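You operate a simulated robot arm through the tools that you are given. There is no shell and no other tool. Be economical: measure what you need, move in short steps, check, and stop when the job is done.

Carry out the task below with a simulated robot arm. There is one attempt and no reset: what you move stays moved.

JOB
Put the yellow gauge on the orange book. Take the brown box labelled "Yelverfin" from the island top and put it on the blue book. Fetch the orange bottle and stand it on the counter top. Stack the 42-44 cm seal box from the island top on top of the 32-34 cm seal box. Take the orange cylinder and leave it on the top of the grey bench. Open the right glass drawer, fetch the orange regulator and set it inside, then shut the drawer. Do these in any order. Set down upright: brown box, orange bottle, orange cylinder, orange regulator.

Only the result counts: the job must be done as asked and must still hold three seconds after the hand-in. Knocking over, shifting, dropping, spilling or breaking anything else fails it. A push-on lid holds only when it is set on centred and level and pressed home; a screw cap is set on level and turned clockwise until tight.

ROBOT AND FRAMES
A 5-joint arm with a three-finger gripper on a trunk, on a base that drives. Base frame: it is fixed to the floor where the robot stands at the start and does not move with it; the origin is under the middle of the robot, x ahead of it, y to its left, z up; the surface under the hand at the start is at about z = 860. Units: mm, rad, N and s.
With the tool pointing down near the work surface it reaches from about 300 to 660 mm from the robot's upright axis, wherever it stands. Its first joint turns from -2.897 to 2.897 rad. Places, roughly: blue book [750, -250, 750]; brown box [500, -250, 1000]; counter top [3100, 100, 900]; orange book [3250, 3000, 500]; orange bottle [750, 500, 1000]; orange cylinder [1500, -2500, 500]; orange regulator [3000, -1750, 1000]; right glass drawer [3100, -900, 600]; seal box [500, -500, 1000]; show [3000, -900, 600]; top of the grey bench (23x62 cm) [460, -2660, 800]; yellow gauge [500, 0, 750]. The tool tilts only in the upright plane through the base axis and itself; it spins freely about its own axis. Payload 1.37 kg.
Tool frame: the origin (TCP) lies between the finger pads and is the grasp point; the fingertips stand 16 mm ahead of it; z points along the fingers, y is the line along which they close. Largest opening 101 mm; the body of the gripper starts 82 mm behind the TCP.
Orientation is that of the tool frame in the base frame, as [roll, pitch, yaw] about the fixed x, y, z axes, in that order (R = Rz(yaw) Ry(pitch) Rx(roll)). With the fingers straight down and closing along the base's y, the tool's x points along the base's -x, its y along +y and its z along -z.

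CONTROLS
- The arm moves only by the tool nudge_tool. Its argument "commands" is a list of rows, each an object of numbers (a shift or turn left out is 0, a gripper value left out holds the last): "dx", "dy", "dz": the shift along the tool's x, y, z in cm; "wx", "wy", "wz": the turn, a rotation vector about the tool's x, y, z in rad; "gripper": the opening, from 0 (shut) to 1 (fully open). In form: [{"dx": .., "dy": .., "dz": .., "wx": .., "wy": .., "wz": .., "gripper": ..}, ...]. A call has 1 to 10 rows; each row shifts and turns the commanded pose from where the row before left it, along the tool's axes as they then stand. A row lasts 0.2 s, in which the tool goes at most 50 mm and 0.15 rad; a call with a longer step from one row to the next is refused whole, and so is a gripper value outside its range. Where a pose cannot be reached the arm comes as near as it can. A force on the tool above 40 N (or 10 N above the force at the start of the call, whichever is more), or a blocked arm, ends the call early, and 0.2 s more pass. Each finger travels about 45 mm/s and halts on what it meets, pressing with about 26 N; the grip force reading is that of the motor and also rises with nothing between the fingers. The clock runs only during rows and for 0.2 s after the last one: add rows that do not move to give the fingers time. The reply holds the time, the measured pose of the TCP, the force on the tool along the base axes, the opening and the grip force, in the units named above and with some noise, with the torque about the TCP (base axes, N m) and any sound that the robot's microphone picked up, and new pictures: "show" is both (left out), scene, wrist or none.
- Cameras (640 x 400 px; columns grow to the right, rows downward): "scene" is now at [14.7, 143.1, 1559.9]; the picture's right is [-0.47, -0.88, 0.00], its down [-0.56, 0.30, -0.77] and it looks along [0.68, -0.37, -0.63] (base axes); focal length 282 px, centre (320, 200). "wrist" rides on the gripper at [72, 20, -104] in the tool frame; the picture's right is [-0.26, 0.96, 0.00], its down [-0.76, -0.21, -0.62] and it looks along [-0.60, -0.16, 0.78] (tool axes); focal length 265 px, centre (320, 200). There is no depth. A picture from a camera that has moved, and an enlarged one, comes with that camera's place and axes in the base frame and with its lens. The place of the scene camera against the robot may be out by one fixed shift of up to 25 mm in any direction.
- slide_trunk(by): slides the trunk up (or, below 0, down) by that many mm; the arm and the scene camera ride with it, the base frame stays. It gives what a move gives, with no picture.
- roll_base(legs): drives the robot by 1 to 6 legs, each [ahead, left, turn to the left] in mm, mm and rad, along the robot's own axes; the way and the turn of a leg run together, so that a leg with both is an arc; at most 1500 mm and 3.142 rad a leg. The arm and the cameras ride along, it lands a little off, and it stops where it bumps. It gives what a move gives, and a new picture of the scene camera.
- head_to(pan, tilt): turns the head with the scene camera to pan (to the left, within 2.705 rad either way) and tilt (down, from -0.506 to 1.204), counted from straight ahead of the robot. It gives what a move gives, and a new picture of the scene camera.
- enlarge(camera, box): a new picture of the part [left, top, right, bottom] of that camera's present view, enlarged. No time passes.
- sign_off(): hands the job in; it is judged then, once.

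Work in short steps. Places have to be worked out from the pictures, the camera data and where the tool is seen: move nearer, look again, correct. Check each grasp and each placing, and mend what went wrong. You have 207 turns and 260 pictures in all, those below and enlarged ones among them. Open the gripper and draw the arm clear of the work before you hand the job in, unless the task says otherwise; then end with one line.

The tools are called after "Emit:" by a JSON object that holds its "name" and its "arguments". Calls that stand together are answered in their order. nudge_tool: Moves the arm, as the interface text tells. Its arguments: {"type":"object","properties":{"commands":{"type":"array","items":{"type":"object","properties":{"dx":{"type":"number"},"dy":{"type":"number"},"dz":{"type":"number"},"wx":{"type":"number"},"wy":{"type":"number"},"wz":{"type":"number"},"gripper":{"type":"number"}}}},"show":{"type":"string","enum":["both","scene","wrist","none"]}},"required":["commands"]} The other tools are called the same way: slide_trunk (by) slides the trunk up or down; roll_base (legs) drives the base; head_to (pan, tilt) turns the head that bears the scene camera; enlarge (camera, box) takes an enlarged picture of a part of a camera's view; sign_off () hands the job in.

At the start:

```text
time_s: 0.0
tcp_pos: [244.6, -360.0, 1214.1]
orientation: [-3.141, 0.0, -3.141]
ft_force: [0.1, 0.5, -0.1]
wrist_torque: [-0.02, 0.0, -0.02]
width: 100.7
grip_force: 0.0
trunk travel left (down, up): [-475.0, 115.0]
robot x, y, heading: [-4.3, 1.0, 0.004]
head pan, tilt: [-0.494, 0.688]
```

scene: 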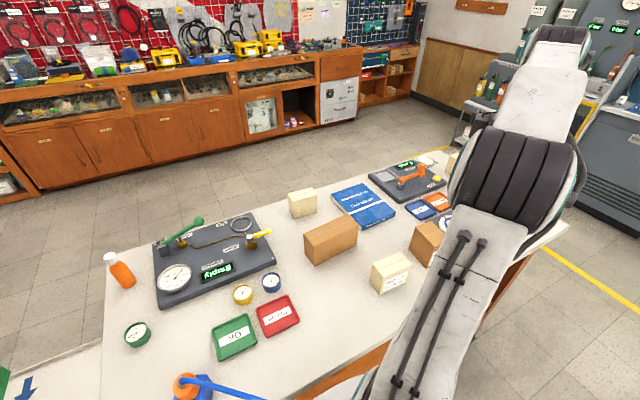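
wrist: 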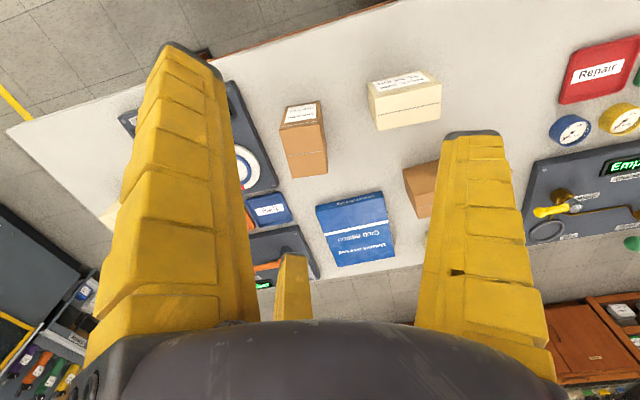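

The island lies in front of me with several boxes, gauges and a blue book. I enlarge parts of the view to read the labels.

Emit:
{"name": "enlarge", "arguments": {"camera": "scene", "box": [280, 140, 480, 300]}}

Emit:
{"name": "enlarge", "arguments": {"camera": "wrist", "box": [240, 50, 480, 280]}}

Emit:
{"name": "enlarge", "arguments": {"camera": "scene", "box": [80, 200, 320, 400]}}

```text
2.50 times, centred on (380, 220) of scene
camera zoom: at [14.7, 143.1, 1559.9], right [-0.47, -0.88, 0.0], down [-0.56, 0.3, -0.77], along [0.68, -0.37, -0.63], focal length 704 px, centre (170, 150)
```

zoom: 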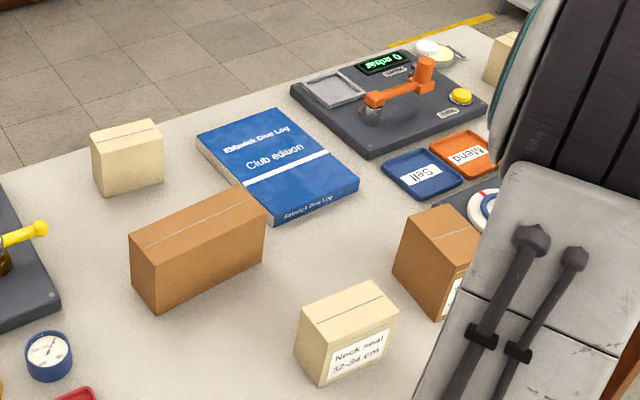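

```text
1.74 times, centred on (360, 165) of wrist
camera zoom: at [173.5, -338.8, 1319.4], right [0.26, 0.96, 0.0], down [0.76, -0.21, 0.62], along [0.6, -0.16, -0.78], focal length 462 px, centre (250, 261)
```

zoom: 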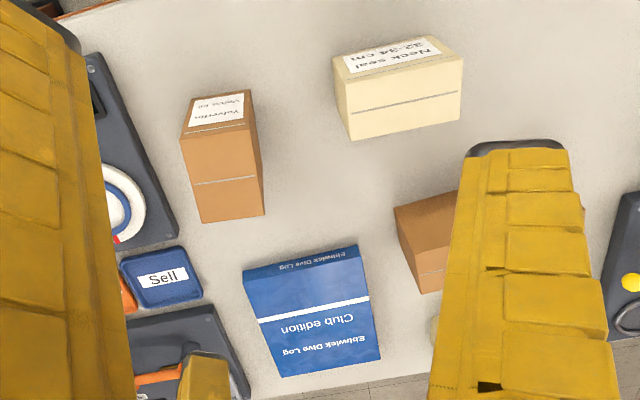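

```text
2.00 times, centred on (200, 300) of scene
camera zoom: at [14.7, 143.1, 1559.9], right [-0.47, -0.88, 0.0], down [-0.56, 0.3, -0.77], along [0.68, -0.37, -0.63], focal length 563 px, centre (560, 0)
```

zoom: 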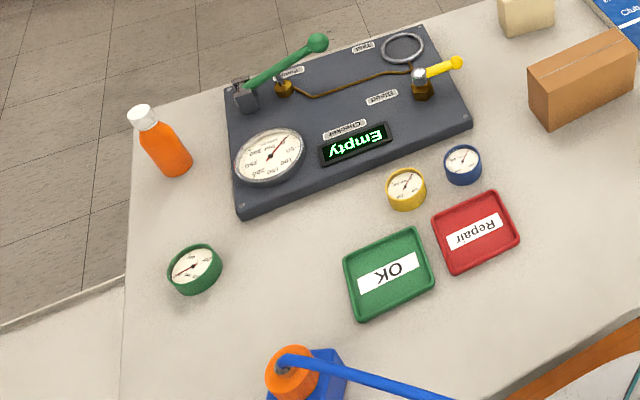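

The "Yelverfin" box needs confirming, and there are two unread cream boxes and a second brown one. I zoom in on the Yelverfin label and turn the head to look past the arm.

Emit:
{"name": "enlarge", "arguments": {"camera": "wrist", "box": [270, 90, 340, 134]}}

Emit:
{"name": "nudge_tool", "arguments": {"commands": [{"dy": 5, "dx": -3}, {"dy": 5, "dx": -3}, {"dy": 5}, {"dy": 5}, {"dy": 5}, {"dy": 5}, {"dy": 5}, {"dy": 5}]}}

```text
9.09 times, centred on (305, 112) of wrist
camera zoom: at [173.5, -338.8, 1319.4], right [0.26, 0.96, 0.0], down [0.76, -0.21, 0.62], along [0.6, -0.16, -0.78], focal length 2413 px, centre (456, 1000)
```

zoom: 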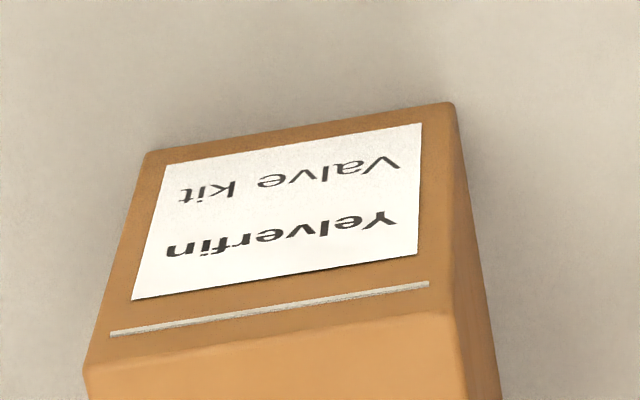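

```text
refused: row 1 steps farther than a row can; nothing moved
```

The Yelverfin box is confirmed. I move the tool left (+y), keeping each row within 50 mm, for a better view.

Emit:
{"name": "nudge_tool", "arguments": {"commands": [{"dy": 4.9}, {"dy": 4.9}, {"dy": 4.9}, {"dy": 4.9}, {"dy": 4.9}, {"dy": 4.9}, {"dy": 4.9}, {"dy": 4.9}]}}

```text
time_s: 1.8
tcp_pos: [242.9, 33.3, 1215.4]
orientation: [3.141, -0.001, 3.142]
ft_force: [0.4, 0.5, 0.1]
wrist_torque: [0.0, 0.02, 0.0]
width: 100.7
grip_force: 0.1
trunk travel left (down, up): [-475.0, 115.0]
robot x, y, heading: [-0.7, 0.1, -0.006]
head pan, tilt: [-0.494, 0.688]
camera scene: at [14.9, 143.5, 1559.9], right [-0.47, -0.88, 0.0], down [-0.56, 0.3, -0.77], along [0.68, -0.37, -0.63], focal length 282 px, centre (320, 200)
camera wrist: at [173.0, 54.6, 1319.2], right [0.26, 0.96, 0.0], down [0.76, -0.21, 0.62], along [0.6, -0.16, -0.78], focal length 265 px, centre (320, 200)
```

scene: 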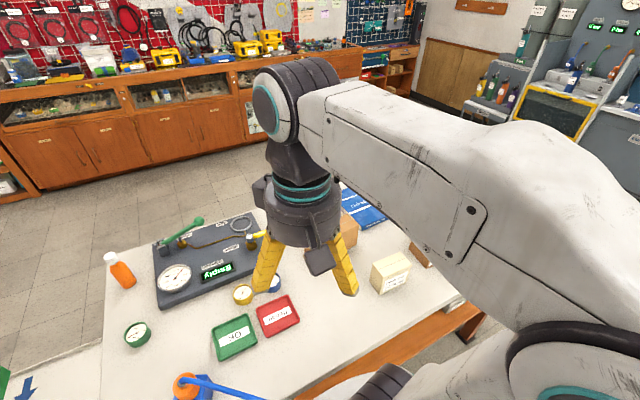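
wrist: 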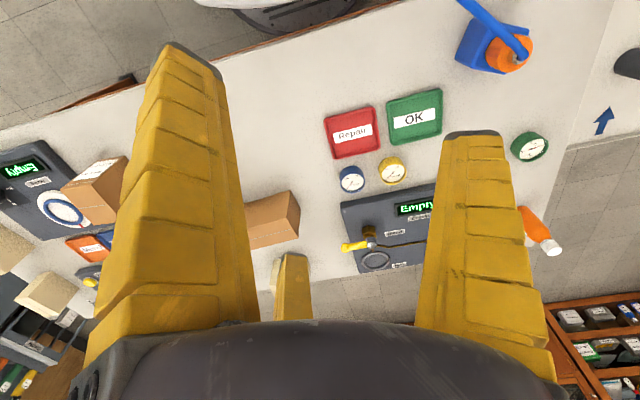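

Now I look at the right part of the island with the head turned.

Emit:
{"name": "nudge_tool", "arguments": {"commands": [{"dy": 4.9}, {"dy": 4.9}, {"dy": 4.9}, {"dy": 4.9}, {"dy": 4.9}], "show": "none"}}

Emit:
{"name": "head_to", "arguments": {"pan": -0.75, "tilt": 0.6}}

```text
time_s: 3.0
tcp_pos: [243.5, 277.7, 1215.9]
orientation: [-3.14, 0.001, 3.141]
ft_force: [0.3, 0.3, 0.0]
wrist_torque: [-0.04, -0.02, 0.01]
width: 100.6
grip_force: 0.0
trunk travel left (down, up): [-475.0, 115.0]
robot x, y, heading: [-0.8, -1.8, 0.001]
head pan, tilt: [-0.494, 0.688]
```

```text
time_s: 3.8
tcp_pos: [242.5, 276.8, 1216.0]
orientation: [-3.141, 0.001, -3.141]
ft_force: [-0.5, -0.5, 0.6]
wrist_torque: [-0.01, 0.01, 0.0]
width: 100.6
grip_force: 0.0
trunk travel left (down, up): [-475.0, 115.0]
robot x, y, heading: [-1.7, -0.9, -0.0]
head pan, tilt: [-0.75, 0.6]
camera scene: at [4.2, 123.6, 1567.5], right [-0.68, -0.73, 0.0], down [-0.41, 0.39, -0.82], along [0.6, -0.56, -0.57], focal length 282 px, centre (320, 200)
```

scene: 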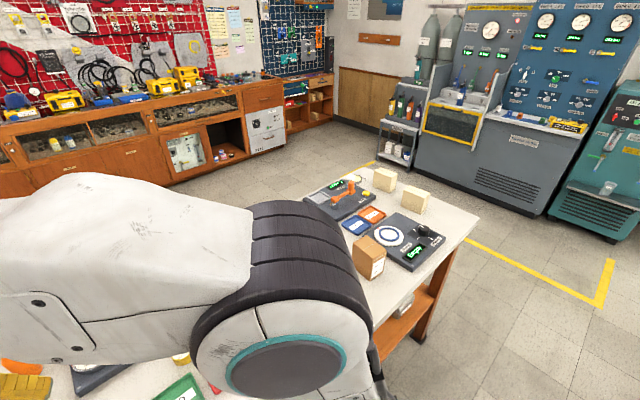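

Emit:
{"name": "enlarge", "arguments": {"camera": "scene", "box": [300, 150, 480, 290]}}

Emit:
{"name": "enlarge", "arguments": {"camera": "scene", "box": [380, 60, 620, 210]}}

```text
2.86 times, centred on (390, 220) of scene
camera zoom: at [4.2, 123.6, 1567.5], right [-0.68, -0.73, 0.0], down [-0.41, 0.39, -0.82], along [0.6, -0.56, -0.57], focal length 804 px, centre (120, 143)
```

zoom: 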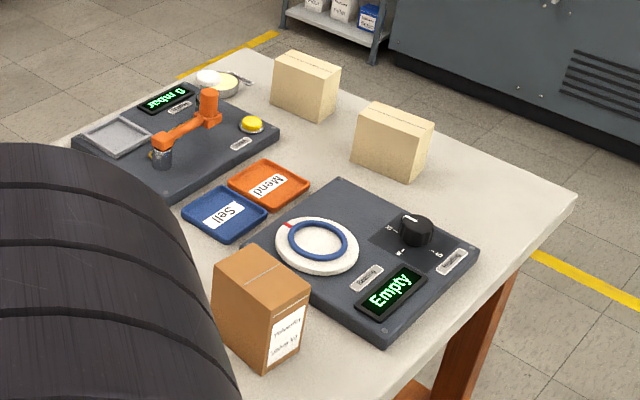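

```text
2.67 times, centred on (500, 135) of scene
camera zoom: at [4.2, 123.6, 1567.5], right [-0.68, -0.73, 0.0], down [-0.41, 0.39, -0.82], along [0.6, -0.56, -0.57], focal length 751 px, centre (-160, 373)
```

zoom: 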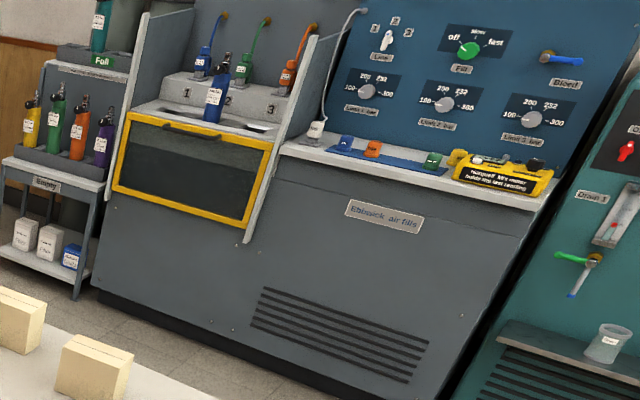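

Two cream boxes sit at about (614,-849) and (430,-808), and a third at (737,-176); their labels face away. I drive right along the island and move the tool beyond them, so the wrist camera can read the backs.

Emit:
{"name": "roll_base", "arguments": {"legs": [[0, -750, 0]]}}

```text
time_s: 7.7
tcp_pos: [239.1, -449.8, 1214.8]
orientation: [3.141, 0.0, -3.139]
ft_force: [0.0, 0.8, 0.7]
wrist_torque: [0.03, 0.0, 0.01]
width: 100.7
grip_force: 0.0
trunk travel left (down, up): [-475.0, 115.0]
robot x, y, heading: [-6.2, -723.8, 0.003]
head pan, tilt: [-0.75, 0.6]
camera scene: at [1.6, -603.0, 1567.5], right [-0.68, -0.73, 0.0], down [-0.41, 0.38, -0.83], along [0.6, -0.56, -0.56], focal length 282 px, centre (320, 200)
```

scene: 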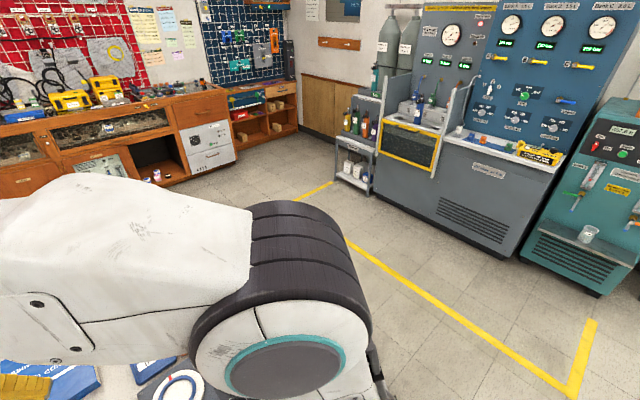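

I can read the far faces later from the counter side at no extra cost. First Yelverfin to the blue book: I drive back so both are straight ahead.

Emit:
{"name": "roll_base", "arguments": {"legs": [[0, 340, 0], [60, 0, 0]]}}

Emit:
{"name": "head_to", "arguments": {"pan": -0.1, "tilt": 0.85}}

```text
time_s: 10.7
tcp_pos: [277.4, -111.7, 1218.8]
orientation: [3.141, 0.012, 3.141]
ft_force: [-0.2, -0.2, -1.0]
wrist_torque: [0.0, -0.03, 0.04]
width: 100.7
grip_force: 0.0
trunk travel left (down, up): [-475.0, 115.0]
robot x, y, heading: [47.5, -390.3, -0.003]
head pan, tilt: [-0.75, 0.6]
stopped in leg 2: the robot was blocked; the commanded pose is now the measured one
camera scene: at [34.0, -264.8, 1567.5], right [-0.68, -0.73, -0.01], down [-0.4, 0.38, -0.83], along [0.61, -0.56, -0.56], focal length 282 px, centre (320, 200)
```

scene: 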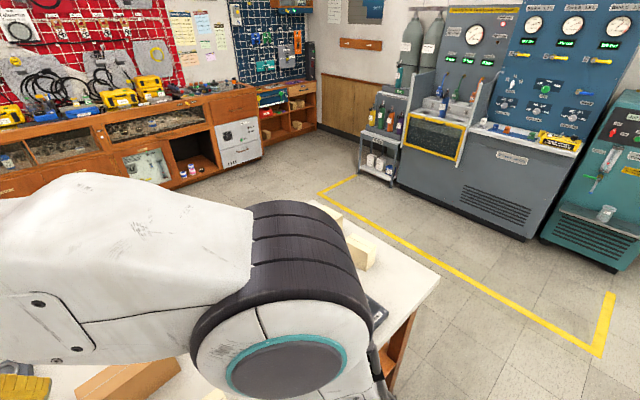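

```text
time_s: 11.7
tcp_pos: [275.6, -110.6, 1219.1]
orientation: [-3.14, 0.015, -3.141]
ft_force: [-0.3, -0.1, 0.4]
wrist_torque: [0.03, -0.03, 0.0]
width: 100.8
grip_force: 0.0
trunk travel left (down, up): [-475.0, 115.0]
robot x, y, heading: [47.6, -389.4, 0.003]
head pan, tilt: [-0.099, 0.85]
camera scene: at [45.1, -211.6, 1546.3], right [-0.1, -0.99, 0.0], down [-0.74, 0.07, -0.67], along [0.67, -0.07, -0.74], focal length 282 px, centre (320, 200)
```

scene: 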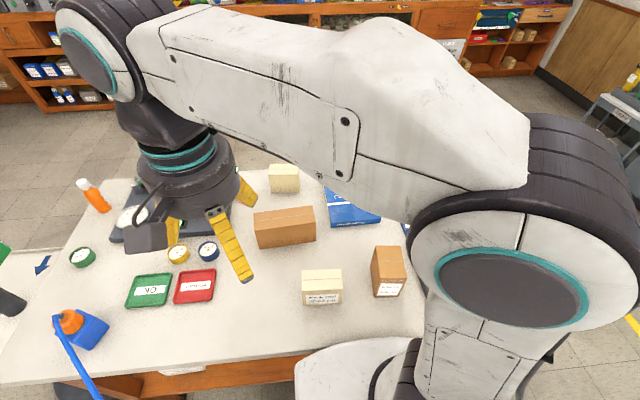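

I bumped the island edge; I back off slightly. Yelverfin is at about (378,-412), so I bring the tool above it.

Emit:
{"name": "roll_base", "arguments": {"legs": [[-15, 0, 0]]}}

Emit:
{"name": "nudge_tool", "arguments": {"commands": [{"dy": -4.3, "dx": -1.6}, {"dy": -4.3, "dx": -1.6}, {"dy": -4.3, "dx": -1.6}, {"dy": -4.3, "dx": -1.6}, {"dy": -4.3, "dx": -1.6}, {"dy": -4.3, "dx": -1.6}, {"dy": -4.3, "dx": -1.6}, {}]}}

```text
time_s: 12.3
tcp_pos: [277.4, -111.0, 1218.5]
orientation: [3.141, 0.009, 3.141]
ft_force: [0.2, 0.4, -0.3]
wrist_torque: [0.0, 0.0, 0.0]
width: 100.7
grip_force: 0.2
trunk travel left (down, up): [-475.0, 115.0]
robot x, y, heading: [44.9, -391.1, 0.006]
head pan, tilt: [-0.099, 0.85]
stopped in leg 1: the robot was blocked; the commanded pose is now the measured one
camera scene: at [49.6, -212.2, 1547.6], right [-0.1, -0.99, 0.0], down [-0.74, 0.07, -0.67], along [0.66, -0.07, -0.75], focal length 282 px, centre (320, 200)
```

scene: 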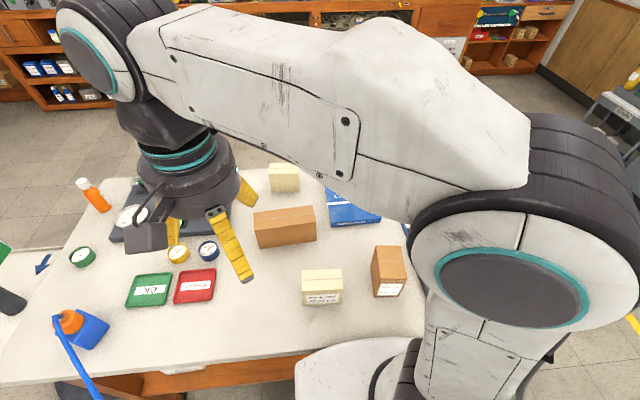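

```text
time_s: 14.2
tcp_pos: [389.8, -411.4, 1220.8]
orientation: [-3.14, 0.009, -3.141]
ft_force: [-0.5, -0.2, 0.2]
wrist_torque: [0.01, 0.0, 0.01]
width: 100.5
grip_force: 0.1
trunk travel left (down, up): [-475.0, 115.0]
robot x, y, heading: [45.1, -391.4, 0.003]
head pan, tilt: [-0.099, 0.85]
camera scene: at [47.7, -212.2, 1546.7], right [-0.1, -0.99, 0.0], down [-0.74, 0.07, -0.67], along [0.66, -0.07, -0.74], focal length 282 px, centre (320, 200)
camera wrist: at [316.6, -390.8, 1325.1], right [0.26, 0.96, 0.0], down [0.75, -0.21, 0.63], along [0.61, -0.16, -0.78], focal length 265 px, centre (320, 200)
```

scene: 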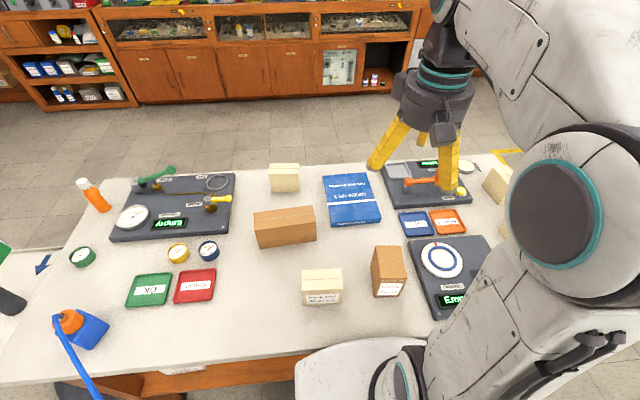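
wrist: 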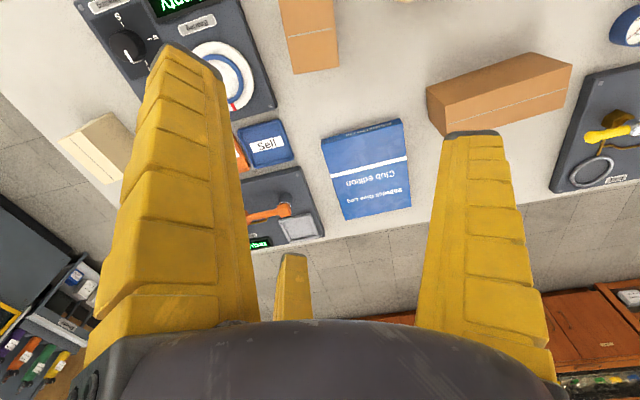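

The reverse was also reported as blocked, and the base leans by 0.009 rad. I try a larger back-off.

Emit:
{"name": "roll_base", "arguments": {"legs": [[-40, 0, 0]]}}

```text
time_s: 15.0
tcp_pos: [360.5, -412.0, 1219.2]
orientation: [3.141, 0.002, 3.141]
ft_force: [-1.3, -0.3, 0.4]
wrist_torque: [0.03, -0.05, 0.02]
width: 100.7
grip_force: 0.0
trunk travel left (down, up): [-475.0, 115.0]
robot x, y, heading: [8.5, -389.9, 0.0]
head pan, tilt: [-0.099, 0.85]
camera scene: at [22.0, -214.1, 1546.6], right [-0.1, -0.99, 0.0], down [-0.75, 0.07, -0.66], along [0.66, -0.07, -0.75], focal length 282 px, centre (320, 200)
```

scene: 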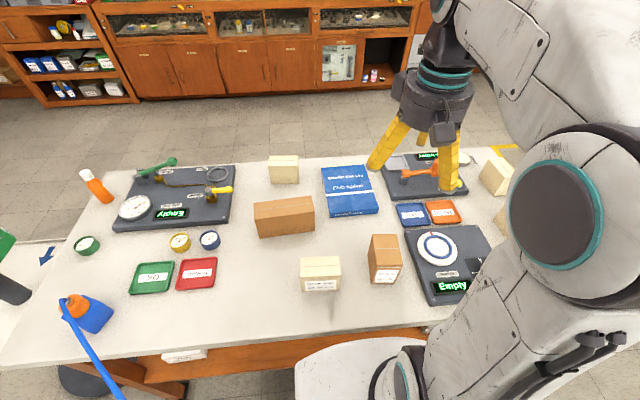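

Base freed at (8,-390). Yelverfin is at about (366,-412), top near z 957. I pull the tool back to view it with the wrist camera.

Emit:
{"name": "nudge_tool", "arguments": {"commands": [{"dx": 4.9}, {"dz": 4.9}, {}], "show": "wrist"}}

```text
time_s: 15.8
tcp_pos: [310.9, -414.6, 1171.4]
orientation: [3.14, 0.001, 3.141]
ft_force: [0.8, -0.7, 0.3]
wrist_torque: [-0.02, 0.01, 0.01]
width: 101.0
grip_force: 0.0
trunk travel left (down, up): [-475.0, 115.0]
robot x, y, heading: [8.0, -388.2, 0.001]
head pan, tilt: [-0.099, 0.85]
camera wrist: at [241.3, -393.7, 1275.5], right [0.26, 0.96, 0.0], down [0.76, -0.21, 0.62], along [0.6, -0.16, -0.78], focal length 265 px, centre (320, 200)
```

wrist: 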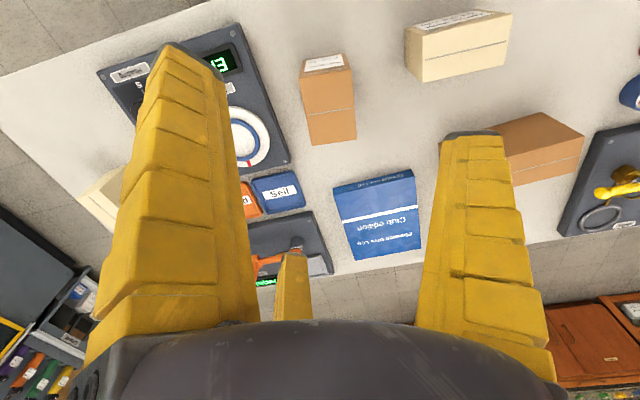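

Emit:
{"name": "enlarge", "arguments": {"camera": "wrist", "box": [280, 30, 440, 160]}}

```text
3.08 times, centred on (360, 95) of wrist
camera zoom: at [241.3, -393.7, 1275.5], right [0.26, 0.96, 0.0], down [0.76, -0.21, 0.62], along [0.6, -0.16, -0.78], focal length 817 px, centre (197, 523)
```

zoom: 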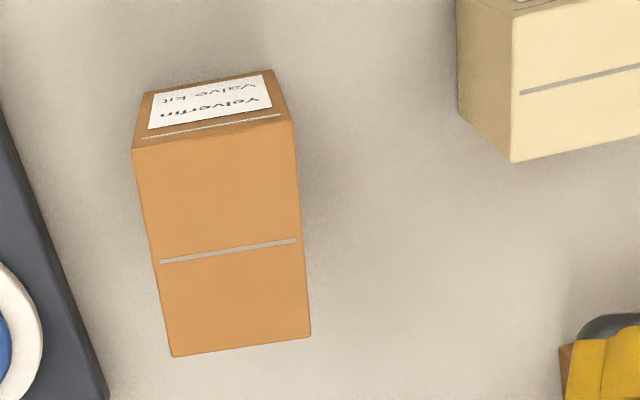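

Yelverfin is measured at centre (356,-411): 59 wide, 84 deep, 97 tall, yaw -0.10. The blue book is centred near (620,-372). I align over the box and descend partway.

Emit:
{"name": "nudge_tool", "arguments": {"commands": [{"dx": -4.5, "dy": 0.25}, {"wz": 0.104}, {"dz": 4.5}, {"dz": 4.5}, {"dz": 4.5}, {}]}}

```text
time_s: 17.2
tcp_pos: [356.3, -407.6, 1034.4]
orientation: [-3.141, 0.003, 3.037]
ft_force: [0.9, 0.1, 0.3]
wrist_torque: [0.0, 0.03, 0.03]
width: 100.4
grip_force: 0.0
trunk travel left (down, up): [-475.0, 115.0]
robot x, y, heading: [8.4, -391.5, 0.001]
head pan, tilt: [-0.099, 0.85]
camera scene: at [24.1, -214.1, 1546.6], right [-0.1, -0.99, 0.0], down [-0.75, 0.07, -0.66], along [0.66, -0.07, -0.75], focal length 282 px, centre (320, 200)
camera wrist: at [287.3, -379.7, 1137.9], right [0.36, 0.93, 0.0], down [0.73, -0.28, 0.62], along [0.58, -0.23, -0.78], focal length 265 px, centre (320, 200)
```

scene: 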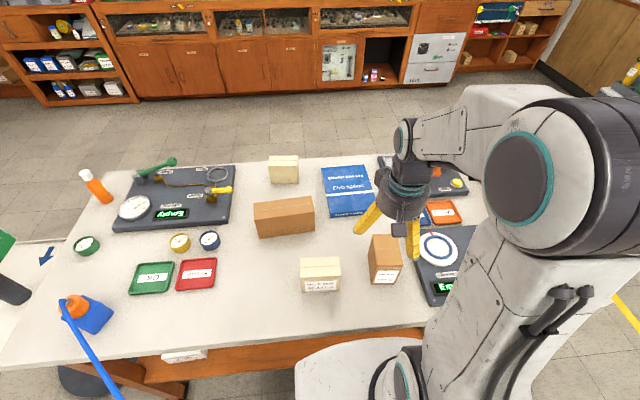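
wrist: 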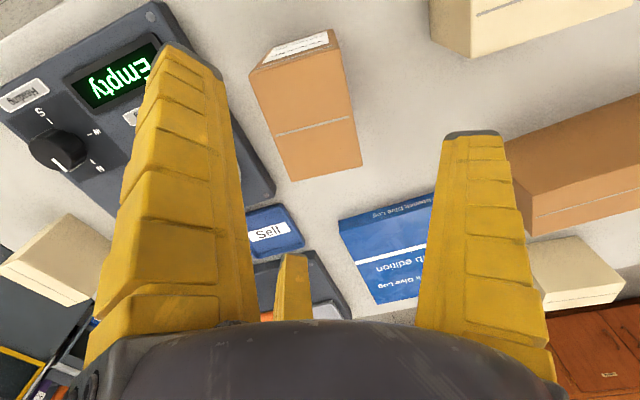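

The box centre is about 5 mm to the right of and 6 mm nearer than the TCP. I correct and descend to the grasp height.

Emit:
{"name": "nudge_tool", "arguments": {"commands": [{"dx": 0.5, "dy": -0.5}, {"dz": 3.5}, {"dz": 3.5}, {"dz": 3.5}, {"dz": 0.9}, {}]}}

```text
time_s: 18.6
tcp_pos: [353.2, -415.5, 919.0]
orientation: [3.141, 0.004, 3.039]
ft_force: [1.9, -0.9, 18.4]
wrist_torque: [-0.49, 0.06, 0.08]
width: 104.9
grip_force: 0.4
trunk travel left (down, up): [-475.0, 115.0]
robot x, y, heading: [7.1, -391.4, -0.0]
head pan, tilt: [-0.099, 0.85]
camera scene: at [23.3, -214.3, 1546.7], right [-0.1, -0.99, 0.0], down [-0.75, 0.07, -0.66], along [0.66, -0.07, -0.75], focal length 282 px, centre (320, 200)
camera wrist: at [282.6, -386.9, 1023.9], right [0.36, 0.93, 0.0], down [0.73, -0.28, 0.62], along [0.58, -0.23, -0.78], focal length 265 px, centre (320, 200)
```

scene: 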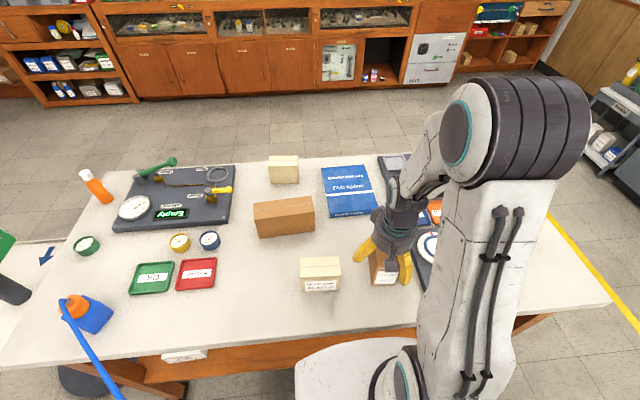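
wrist: 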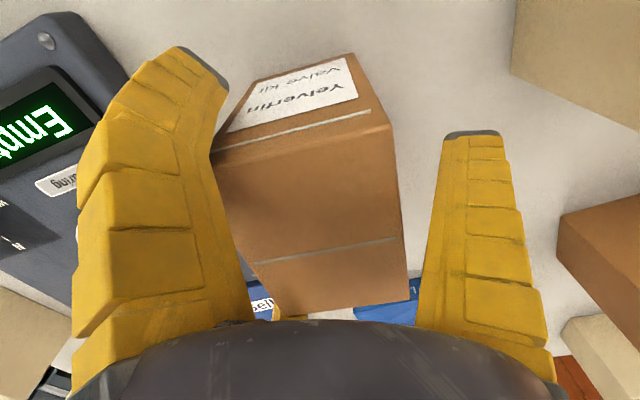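

An 18 N upward force and the bulging right-hand finger suggest it touches the grey panel beside the box. I rise, narrow the opening to about 78 mm and look again.

Emit:
{"name": "nudge_tool", "arguments": {"commands": [{"dz": -3}, {"dz": -3.5}, {"gripper": 0.78}, {}, {}]}}

```text
time_s: 19.8
tcp_pos: [350.6, -414.9, 984.1]
orientation: [3.141, 0.0, 3.038]
ft_force: [0.3, 0.4, -2.4]
wrist_torque: [-0.01, -0.01, -0.02]
width: 102.5
grip_force: 13.9
trunk travel left (down, up): [-475.0, 115.0]
robot x, y, heading: [6.7, -389.0, 0.001]
head pan, tilt: [-0.099, 0.85]
camera scene: at [24.2, -214.1, 1546.6], right [-0.1, -0.99, 0.0], down [-0.75, 0.07, -0.66], along [0.66, -0.07, -0.75], focal length 282 px, centre (320, 200)
camera wrist: at [282.4, -386.9, 1088.5], right [0.36, 0.93, 0.0], down [0.73, -0.28, 0.62], along [0.58, -0.23, -0.78], focal length 265 px, centre (320, 200)
```

scene: 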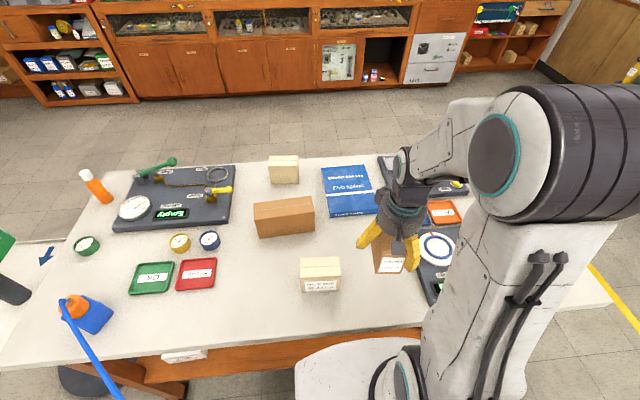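
wrist: 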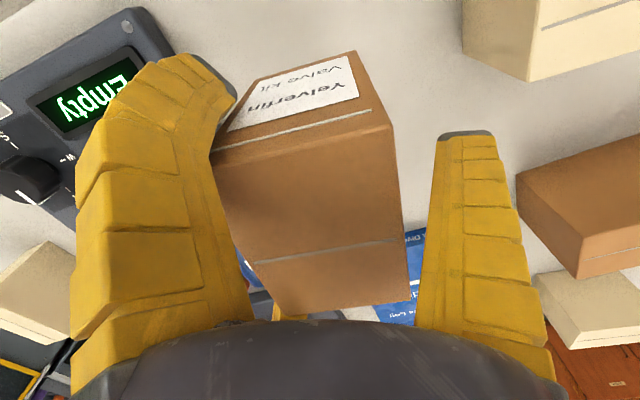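

The box came up with the hand: the rendered gripper has three fingers at 120° (one at tool +y, two at ±x/−y), so the box corner is wedged on one. I lower it back to the table and then close gently.

Emit:
{"name": "nudge_tool", "arguments": {"commands": [{"dz": 3, "gripper": 0.95}, {"dz": 3.2}, {"gripper": 0.6}, {}, {}, {"gripper": 0.4}, {}, {}, {}]}}

```text
time_s: 21.8
tcp_pos: [352.1, -413.8, 921.9]
orientation: [-3.141, 0.001, 3.04]
ft_force: [0.5, 0.7, -2.2]
wrist_torque: [0.02, -0.02, 0.05]
width: 96.3
grip_force: 26.0
trunk travel left (down, up): [-475.0, 115.0]
robot x, y, heading: [8.0, -388.8, -0.006]
head pan, tilt: [-0.099, 0.85]
camera scene: at [24.2, -214.1, 1546.6], right [-0.1, -0.99, 0.0], down [-0.75, 0.07, -0.66], along [0.66, -0.07, -0.75], focal length 282 px, centre (320, 200)
camera wrist: at [282.9, -385.6, 1026.3], right [0.36, 0.93, 0.0], down [0.73, -0.28, 0.62], along [0.58, -0.23, -0.78], focal length 265 px, centre (320, 200)
```

scene: 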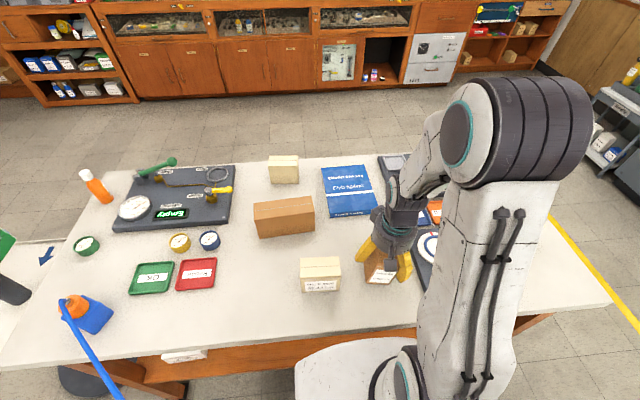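
wrist: 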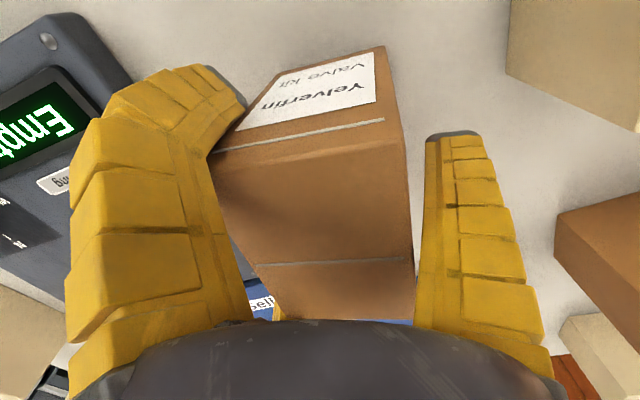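

The grip is on corners and looks skewed. I open, rise and remeasure before regripping with the box offset towards the +y finger.

Emit:
{"name": "nudge_tool", "arguments": {"commands": [{"gripper": 1.0}, {}, {}, {"dz": -1}, {"dz": -4.5}, {"dz": -4.5}, {"dz": -4}, {}], "show": "wrist"}}

```text
time_s: 23.6
tcp_pos: [352.8, -413.4, 1063.2]
orientation: [-3.14, 0.002, 3.038]
ft_force: [0.2, -0.7, -2.2]
wrist_torque: [-0.04, 0.0, 0.0]
width: 105.3
grip_force: 0.8
trunk travel left (down, up): [-475.0, 115.0]
robot x, y, heading: [5.9, -391.7, -0.002]
head pan, tilt: [-0.099, 0.85]
camera wrist: at [285.7, -384.7, 1167.6], right [0.36, 0.93, 0.0], down [0.73, -0.28, 0.62], along [0.58, -0.23, -0.78], focal length 265 px, centre (320, 200)
```

wrist: 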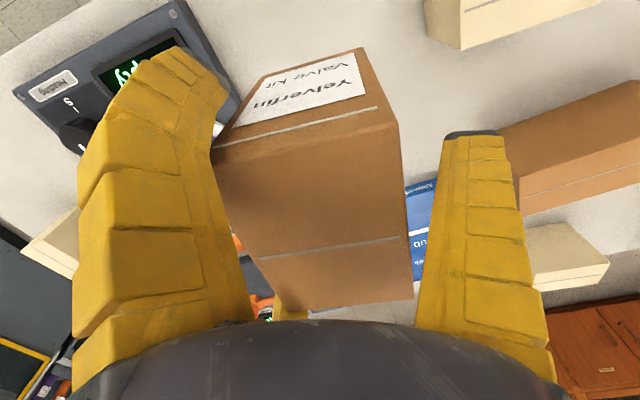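

The box stays wedged between the two −y fingers even when open. I set it back on the table and shift the tool −y by 12 mm to free it, then look.

Emit:
{"name": "nudge_tool", "arguments": {"commands": [{"dz": 4.5}, {"dz": 4.5}, {"dz": 4.0}, {"dz": 1.2}, {}, {"dy": -0.6}, {"dy": -0.6}, {}]}}

```text
time_s: 25.4
tcp_pos: [350.9, -426.6, 921.1]
orientation: [3.142, 0.001, 3.039]
ft_force: [0.3, 2.7, 8.0]
wrist_torque: [-0.1, -0.07, 0.03]
width: 104.9
grip_force: 0.1
trunk travel left (down, up): [-475.0, 115.0]
robot x, y, heading: [4.6, -388.3, 0.005]
head pan, tilt: [-0.099, 0.85]
camera scene: at [23.6, -213.6, 1546.6], right [-0.1, -0.99, 0.0], down [-0.75, 0.07, -0.66], along [0.66, -0.07, -0.75], focal length 282 px, centre (320, 200)
camera wrist: at [282.5, -397.3, 1025.2], right [0.36, 0.93, 0.0], down [0.73, -0.28, 0.62], along [0.58, -0.23, -0.78], focal length 265 px, centre (320, 200)
```

scene: 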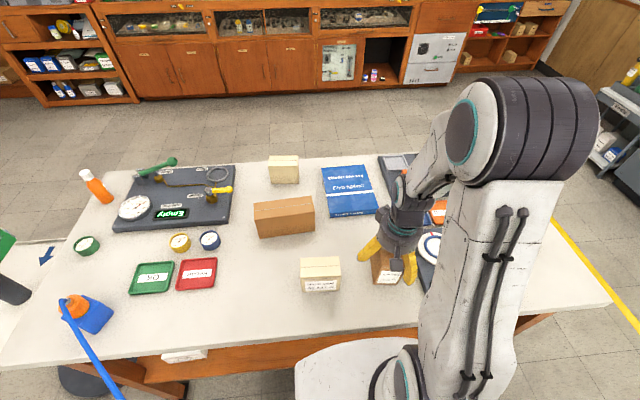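
wrist: 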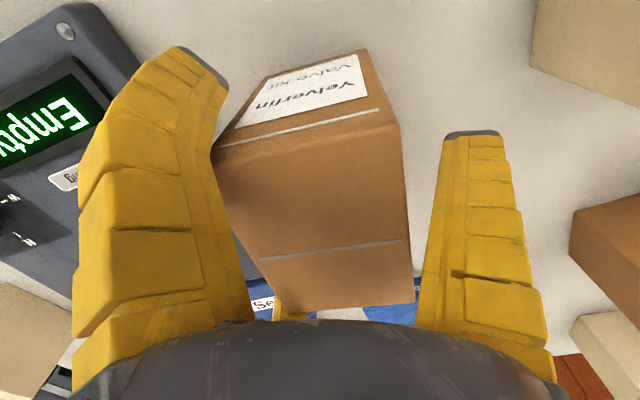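

The box follows the hand by wedge friction. I move back away from the panel, press the hand further down so that the fingers slide on the box, and shift −y while sliding.

Emit:
{"name": "nudge_tool", "arguments": {"commands": [{"dz": -0.3}, {"dy": 2.5}, {"dz": 0.8}, {"dz": 0.4, "dy": -0.4}, {"dz": 0.4, "dy": -0.4}, {"dz": 0.4, "dy": -0.4}, {"dz": 0.4, "dy": -0.4}, {}], "show": "wrist"}}

```text
time_s: 26.5
tcp_pos: [354.1, -405.0, 916.4]
orientation: [-3.141, 0.013, 3.038]
ft_force: [-5.5, 0.9, 27.3]
wrist_torque: [-0.6, -0.04, -0.32]
width: 105.5
grip_force: 0.3
trunk travel left (down, up): [-475.0, 115.0]
robot x, y, heading: [5.9, -393.1, 0.004]
head pan, tilt: [-0.099, 0.85]
stopped in row 5: the force on the tool passed its limit at 43 N (the readings are from after the stop); the commanded pose is now the measured one
camera wrist: at [284.4, -377.4, 1018.6], right [0.36, 0.93, 0.0], down [0.72, -0.28, 0.63], along [0.59, -0.23, -0.78], focal length 265 px, centre (320, 200)
```

wrist: 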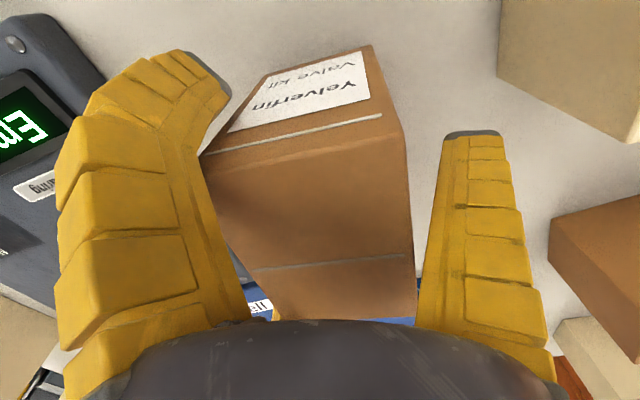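

Now pressed with 27 N the table friction holds the box; I shift the tool −y and then rotate a little to peel off the fingers.

Emit:
{"name": "nudge_tool", "arguments": {"commands": [{"dy": -0.5}, {"dy": -0.5}, {"dy": -0.5}, {}], "show": "wrist"}}

```text
time_s: 27.5
tcp_pos: [353.1, -420.7, 913.6]
orientation: [3.141, 0.006, 3.038]
ft_force: [-4.4, 1.6, 14.0]
wrist_torque: [-0.08, -0.26, -0.06]
width: 105.8
grip_force: 0.2
trunk travel left (down, up): [-475.0, 115.0]
robot x, y, heading: [5.5, -388.4, -0.002]
head pan, tilt: [-0.099, 0.85]
camera wrist: at [283.6, -392.1, 1016.7], right [0.36, 0.93, 0.0], down [0.73, -0.28, 0.63], along [0.58, -0.23, -0.78], focal length 265 px, centre (320, 200)
```

wrist: 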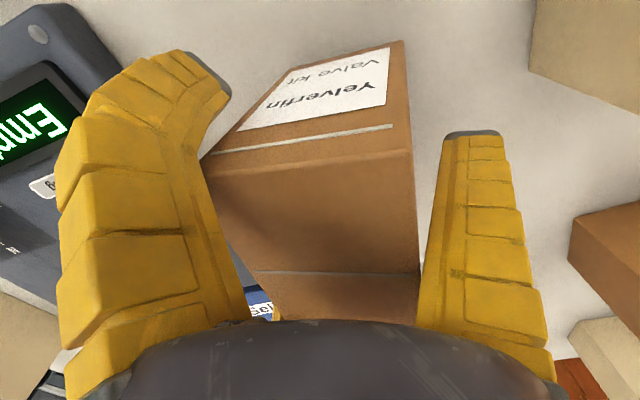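

The box slid partly relative to the fingers. I carry it to clearer space at about (425,-395), then press and shift again with more travel.

Emit:
{"name": "nudge_tool", "arguments": {"commands": [{"dz": -2}, {"dx": -3.5, "dy": 1.5}, {"dx": -3.5, "dy": 1.5}, {}, {"dz": 2}, {"dz": 0.4}, {"dy": -0.7}, {"dy": -0.7}, {"dy": -0.7}, {}]}}

```text
time_s: 29.7
tcp_pos: [424.9, -417.8, 909.0]
orientation: [-3.142, 0.009, 3.039]
ft_force: [-0.3, -0.5, -0.4]
wrist_torque: [-0.02, 0.02, -0.02]
width: 100.6
grip_force: 0.1
trunk travel left (down, up): [-475.0, 115.0]
robot x, y, heading: [4.7, -387.3, -0.007]
head pan, tilt: [-0.099, 0.85]
camera scene: at [24.1, -214.2, 1546.6], right [-0.1, -0.99, 0.0], down [-0.75, 0.07, -0.66], along [0.66, -0.07, -0.75], focal length 282 px, centre (320, 200)
camera wrist: at [355.0, -390.7, 1013.0], right [0.36, 0.93, 0.0], down [0.73, -0.28, 0.63], along [0.58, -0.22, -0.78], focal length 265 px, centre (320, 200)
```

scene: 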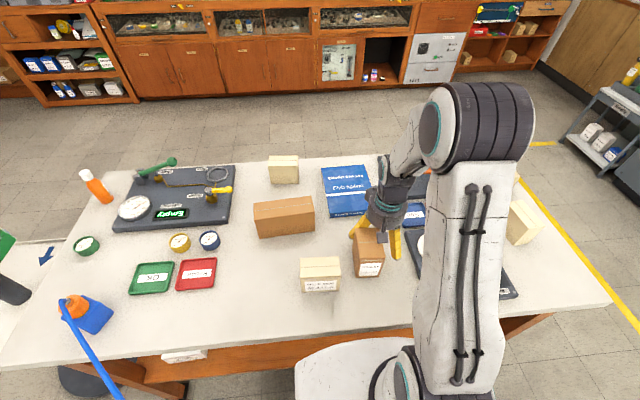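
wrist: 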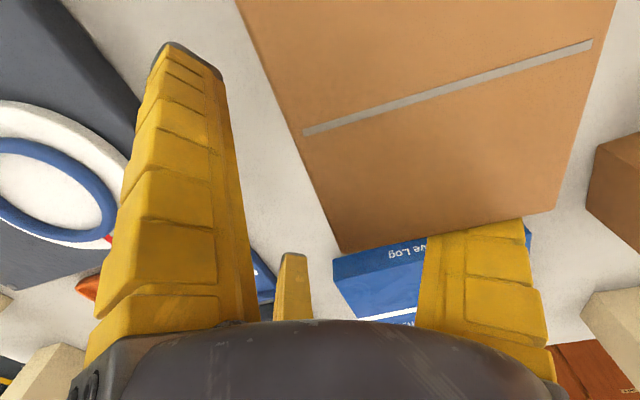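

The box is freed and stands upright; the fingers are beside it. I rise straight up and remeasure.

Emit:
{"name": "nudge_tool", "arguments": {"commands": [{"dz": -2}, {"dz": -4.5}, {"dz": -4.5}, {"dz": -4.5}, {"dz": -4.5}, {"dx": 4.5, "dz": -1}, {"dx": 4.0, "dz": -2}, {"dx": 3}, {}]}}

```text
time_s: 31.7
tcp_pos: [308.9, -406.6, 1137.5]
orientation: [-3.141, 0.006, 3.038]
ft_force: [-0.1, 0.3, 0.4]
wrist_torque: [-0.04, -0.03, -0.01]
width: 100.8
grip_force: 0.0
trunk travel left (down, up): [-475.0, 115.0]
robot x, y, heading: [5.4, -388.3, 0.002]
head pan, tilt: [-0.099, 0.85]
camera scene: at [24.1, -214.2, 1546.6], right [-0.1, -0.99, 0.0], down [-0.75, 0.07, -0.66], along [0.66, -0.07, -0.75], focal length 282 px, centre (320, 200)
camera wrist: at [239.1, -378.7, 1242.0], right [0.36, 0.93, 0.0], down [0.73, -0.28, 0.63], along [0.58, -0.23, -0.78], focal length 265 px, centre (320, 200)
```

scene: 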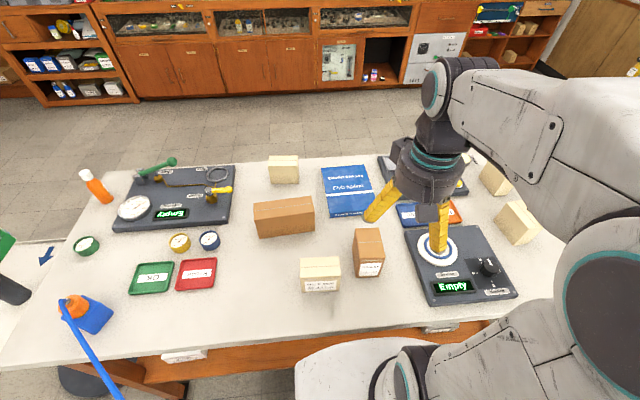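
wrist: 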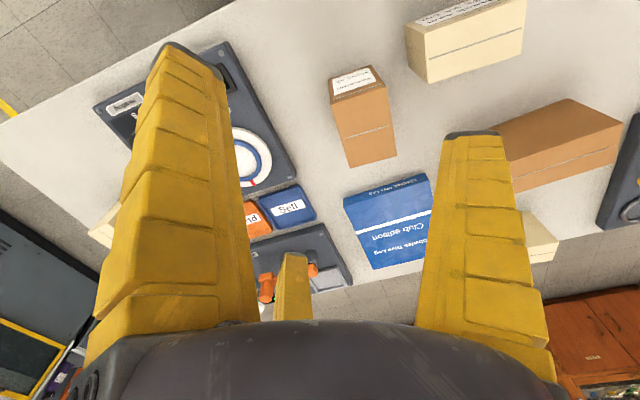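

Emit:
{"name": "enlarge", "arguments": {"camera": "wrist", "box": [280, 40, 440, 180]}}

```text
2.86 times, centred on (360, 110) of wrist
camera zoom: at [239.1, -378.7, 1242.0], right [0.36, 0.93, 0.0], down [0.73, -0.28, 0.63], along [0.58, -0.23, -0.78], focal length 758 px, centre (206, 457)
```

zoom: 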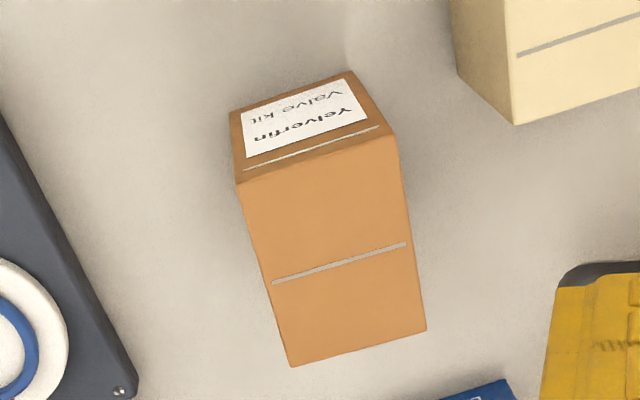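

The box is at centre (377,-377), yaw -0.07. With three fingers the best grip has one finger on the short near face and two on the long sides, so I rotate the tool by -0.49 about base z, centre, and lower partway.

Emit:
{"name": "nudge_tool", "arguments": {"commands": [{"dx": -3.03, "dy": 1.8}, {"dx": -3.03, "dy": 1.8}, {"wz": 0.14}, {"wz": 0.14}, {"wz": 0.14}, {"wz": 0.07}, {"dz": 4.5}, {"dz": 4.5}, {}], "show": "wrist"}}

```text
time_s: 33.7
tcp_pos: [374.0, -376.5, 1048.6]
orientation: [3.135, 0.007, 2.549]
ft_force: [0.1, 0.5, -0.8]
wrist_torque: [0.0, 0.0, -0.01]
width: 100.3
grip_force: 0.0
trunk travel left (down, up): [-475.0, 115.0]
robot x, y, heading: [7.9, -389.1, -0.002]
head pan, tilt: [-0.099, 0.85]
camera wrist: at [325.0, -319.0, 1152.1], right [0.76, 0.65, 0.01], down [0.51, -0.59, 0.62], along [0.41, -0.47, -0.78], focal length 265 px, centre (320, 200)
```

wrist: 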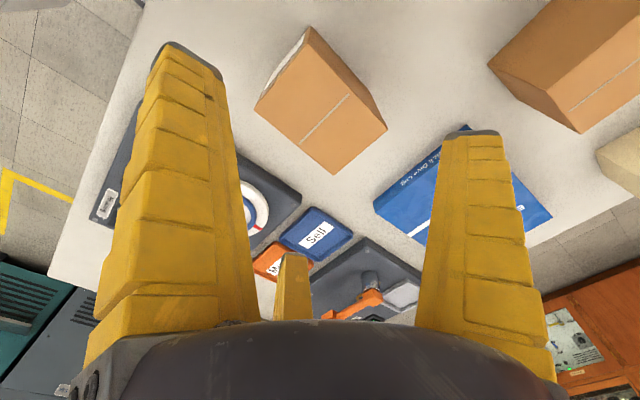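

Centre is off by only ~4 mm; I correct, lower to z 915 and close.

Emit:
{"name": "nudge_tool", "arguments": {"commands": [{"dy": 0.42}, {"dz": 4.5}, {"dz": 4.5}, {"dz": 4.3}, {"gripper": 0.6}, {}, {"gripper": 0.4}, {}, {}, {}], "show": "wrist"}}

```text
time_s: 35.9
tcp_pos: [377.6, -374.2, 915.4]
orientation: [3.135, 0.007, 2.551]
ft_force: [-3.5, -0.8, 5.9]
wrist_torque: [-0.14, 0.35, 0.01]
width: 74.1
grip_force: 25.7
trunk travel left (down, up): [-475.0, 115.0]
robot x, y, heading: [2.7, -388.0, -0.004]
head pan, tilt: [-0.099, 0.85]
camera wrist: at [328.7, -316.6, 1019.6], right [0.76, 0.65, 0.01], down [0.51, -0.59, 0.62], along [0.41, -0.47, -0.78], focal length 265 px, centre (320, 200)
```

wrist: 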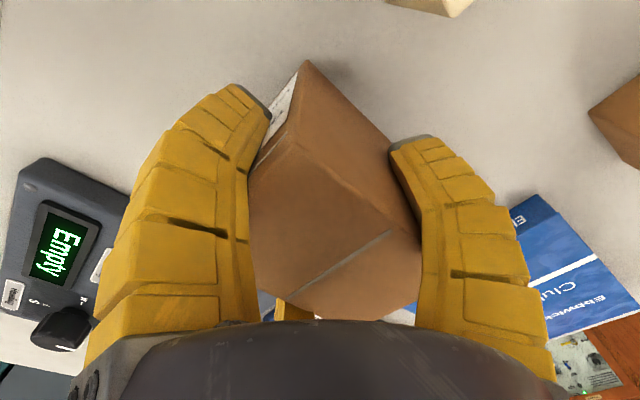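

A firm three-finger grip (width 74). I lift and carry it over the blue book, then look.

Emit:
{"name": "nudge_tool", "arguments": {"commands": [{"dz": -4.5}, {"dz": -4.5}, {"dx": -3.82, "dy": 2.62}, {"dx": -3.82, "dy": 2.62}, {"dx": -3.82, "dy": 2.62}, {"dx": -3.82, "dy": 2.62}, {"dx": -3.82, "dy": 2.62}, {}, {}]}}

```text
time_s: 37.9
tcp_pos: [608.7, -374.3, 1006.9]
orientation: [3.138, 0.005, 2.547]
ft_force: [0.2, 0.5, -1.7]
wrist_torque: [0.01, 0.02, 0.04]
width: 73.5
grip_force: 26.0
trunk travel left (down, up): [-475.0, 115.0]
robot x, y, heading: [6.8, -391.0, -0.004]
head pan, tilt: [-0.099, 0.85]
camera scene: at [24.3, -214.2, 1546.6], right [-0.1, -0.99, 0.0], down [-0.75, 0.07, -0.66], along [0.66, -0.07, -0.75], focal length 282 px, centre (320, 200)
camera wrist: at [559.2, -316.2, 1109.9], right [0.76, 0.65, 0.01], down [0.51, -0.59, 0.62], along [0.41, -0.47, -0.78], focal length 265 px, centre (320, 200)
```

scene: 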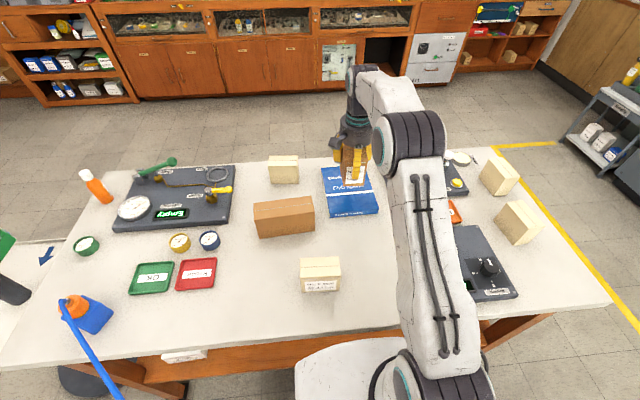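
wrist: 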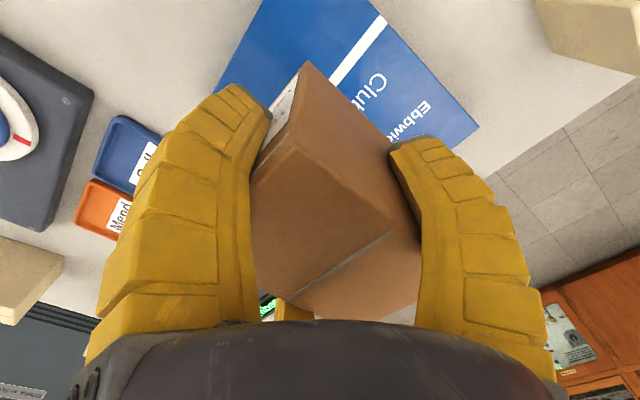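

The book spans about x 535–732, y -443…-296. I shift 15 mm further in and lower gently until contact.

Emit:
{"name": "nudge_tool", "arguments": {"commands": [{"dx": -1.24, "dy": 0.84}, {"dz": 4}, {"dz": 1}, {"dz": 0.5}, {"dz": 0.5}, {}], "show": "scene"}}

```text
time_s: 39.3
tcp_pos: [623.4, -372.0, 947.2]
orientation: [3.138, 0.004, 2.551]
ft_force: [0.6, 0.0, -2.0]
wrist_torque: [0.02, 0.03, 0.01]
width: 73.1
grip_force: 25.8
trunk travel left (down, up): [-475.0, 115.0]
robot x, y, heading: [8.0, -389.1, 0.004]
head pan, tilt: [-0.099, 0.85]
camera scene: at [24.3, -214.2, 1546.6], right [-0.1, -0.99, 0.0], down [-0.75, 0.07, -0.66], along [0.66, -0.07, -0.75], focal length 282 px, centre (320, 200)
```

scene: 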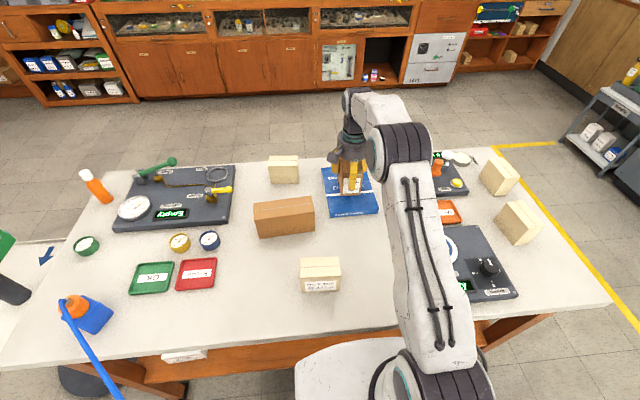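

Emit:
{"name": "nudge_tool", "arguments": {"commands": [{"dz": 0.3}, {"dz": 0.3}, {"dz": 0.3}, {"dz": 0.3}, {}], "show": "none"}}

Emit:
{"name": "enlarge", "arguments": {"camera": "scene", "box": [300, 130, 420, 230]}}

```text
time_s: 40.5
tcp_pos: [623.8, -373.0, 939.6]
orientation: [3.132, 0.013, 2.548]
ft_force: [0.4, -1.3, 18.2]
wrist_torque: [-0.23, 0.27, 0.03]
width: 73.0
grip_force: 25.8
trunk travel left (down, up): [-475.0, 115.0]
robot x, y, heading: [11.5, -392.2, -0.0]
head pan, tilt: [-0.099, 0.85]
```

```text
4.00 times, centred on (360, 180) of scene
camera zoom: at [22.2, -214.4, 1547.0], right [-0.1, -0.99, 0.0], down [-0.75, 0.08, -0.66], along [0.66, -0.07, -0.75], focal length 1126 px, centre (160, 280)
```

zoom: 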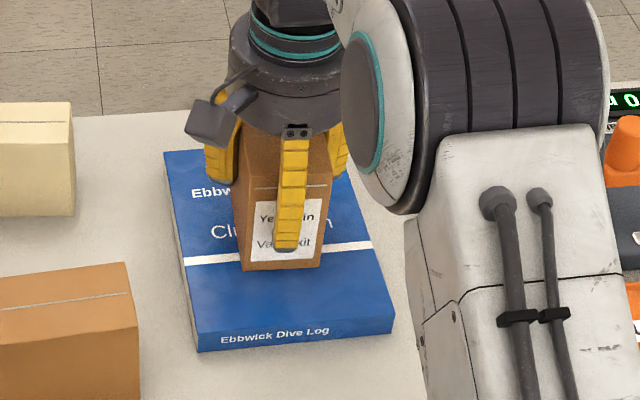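

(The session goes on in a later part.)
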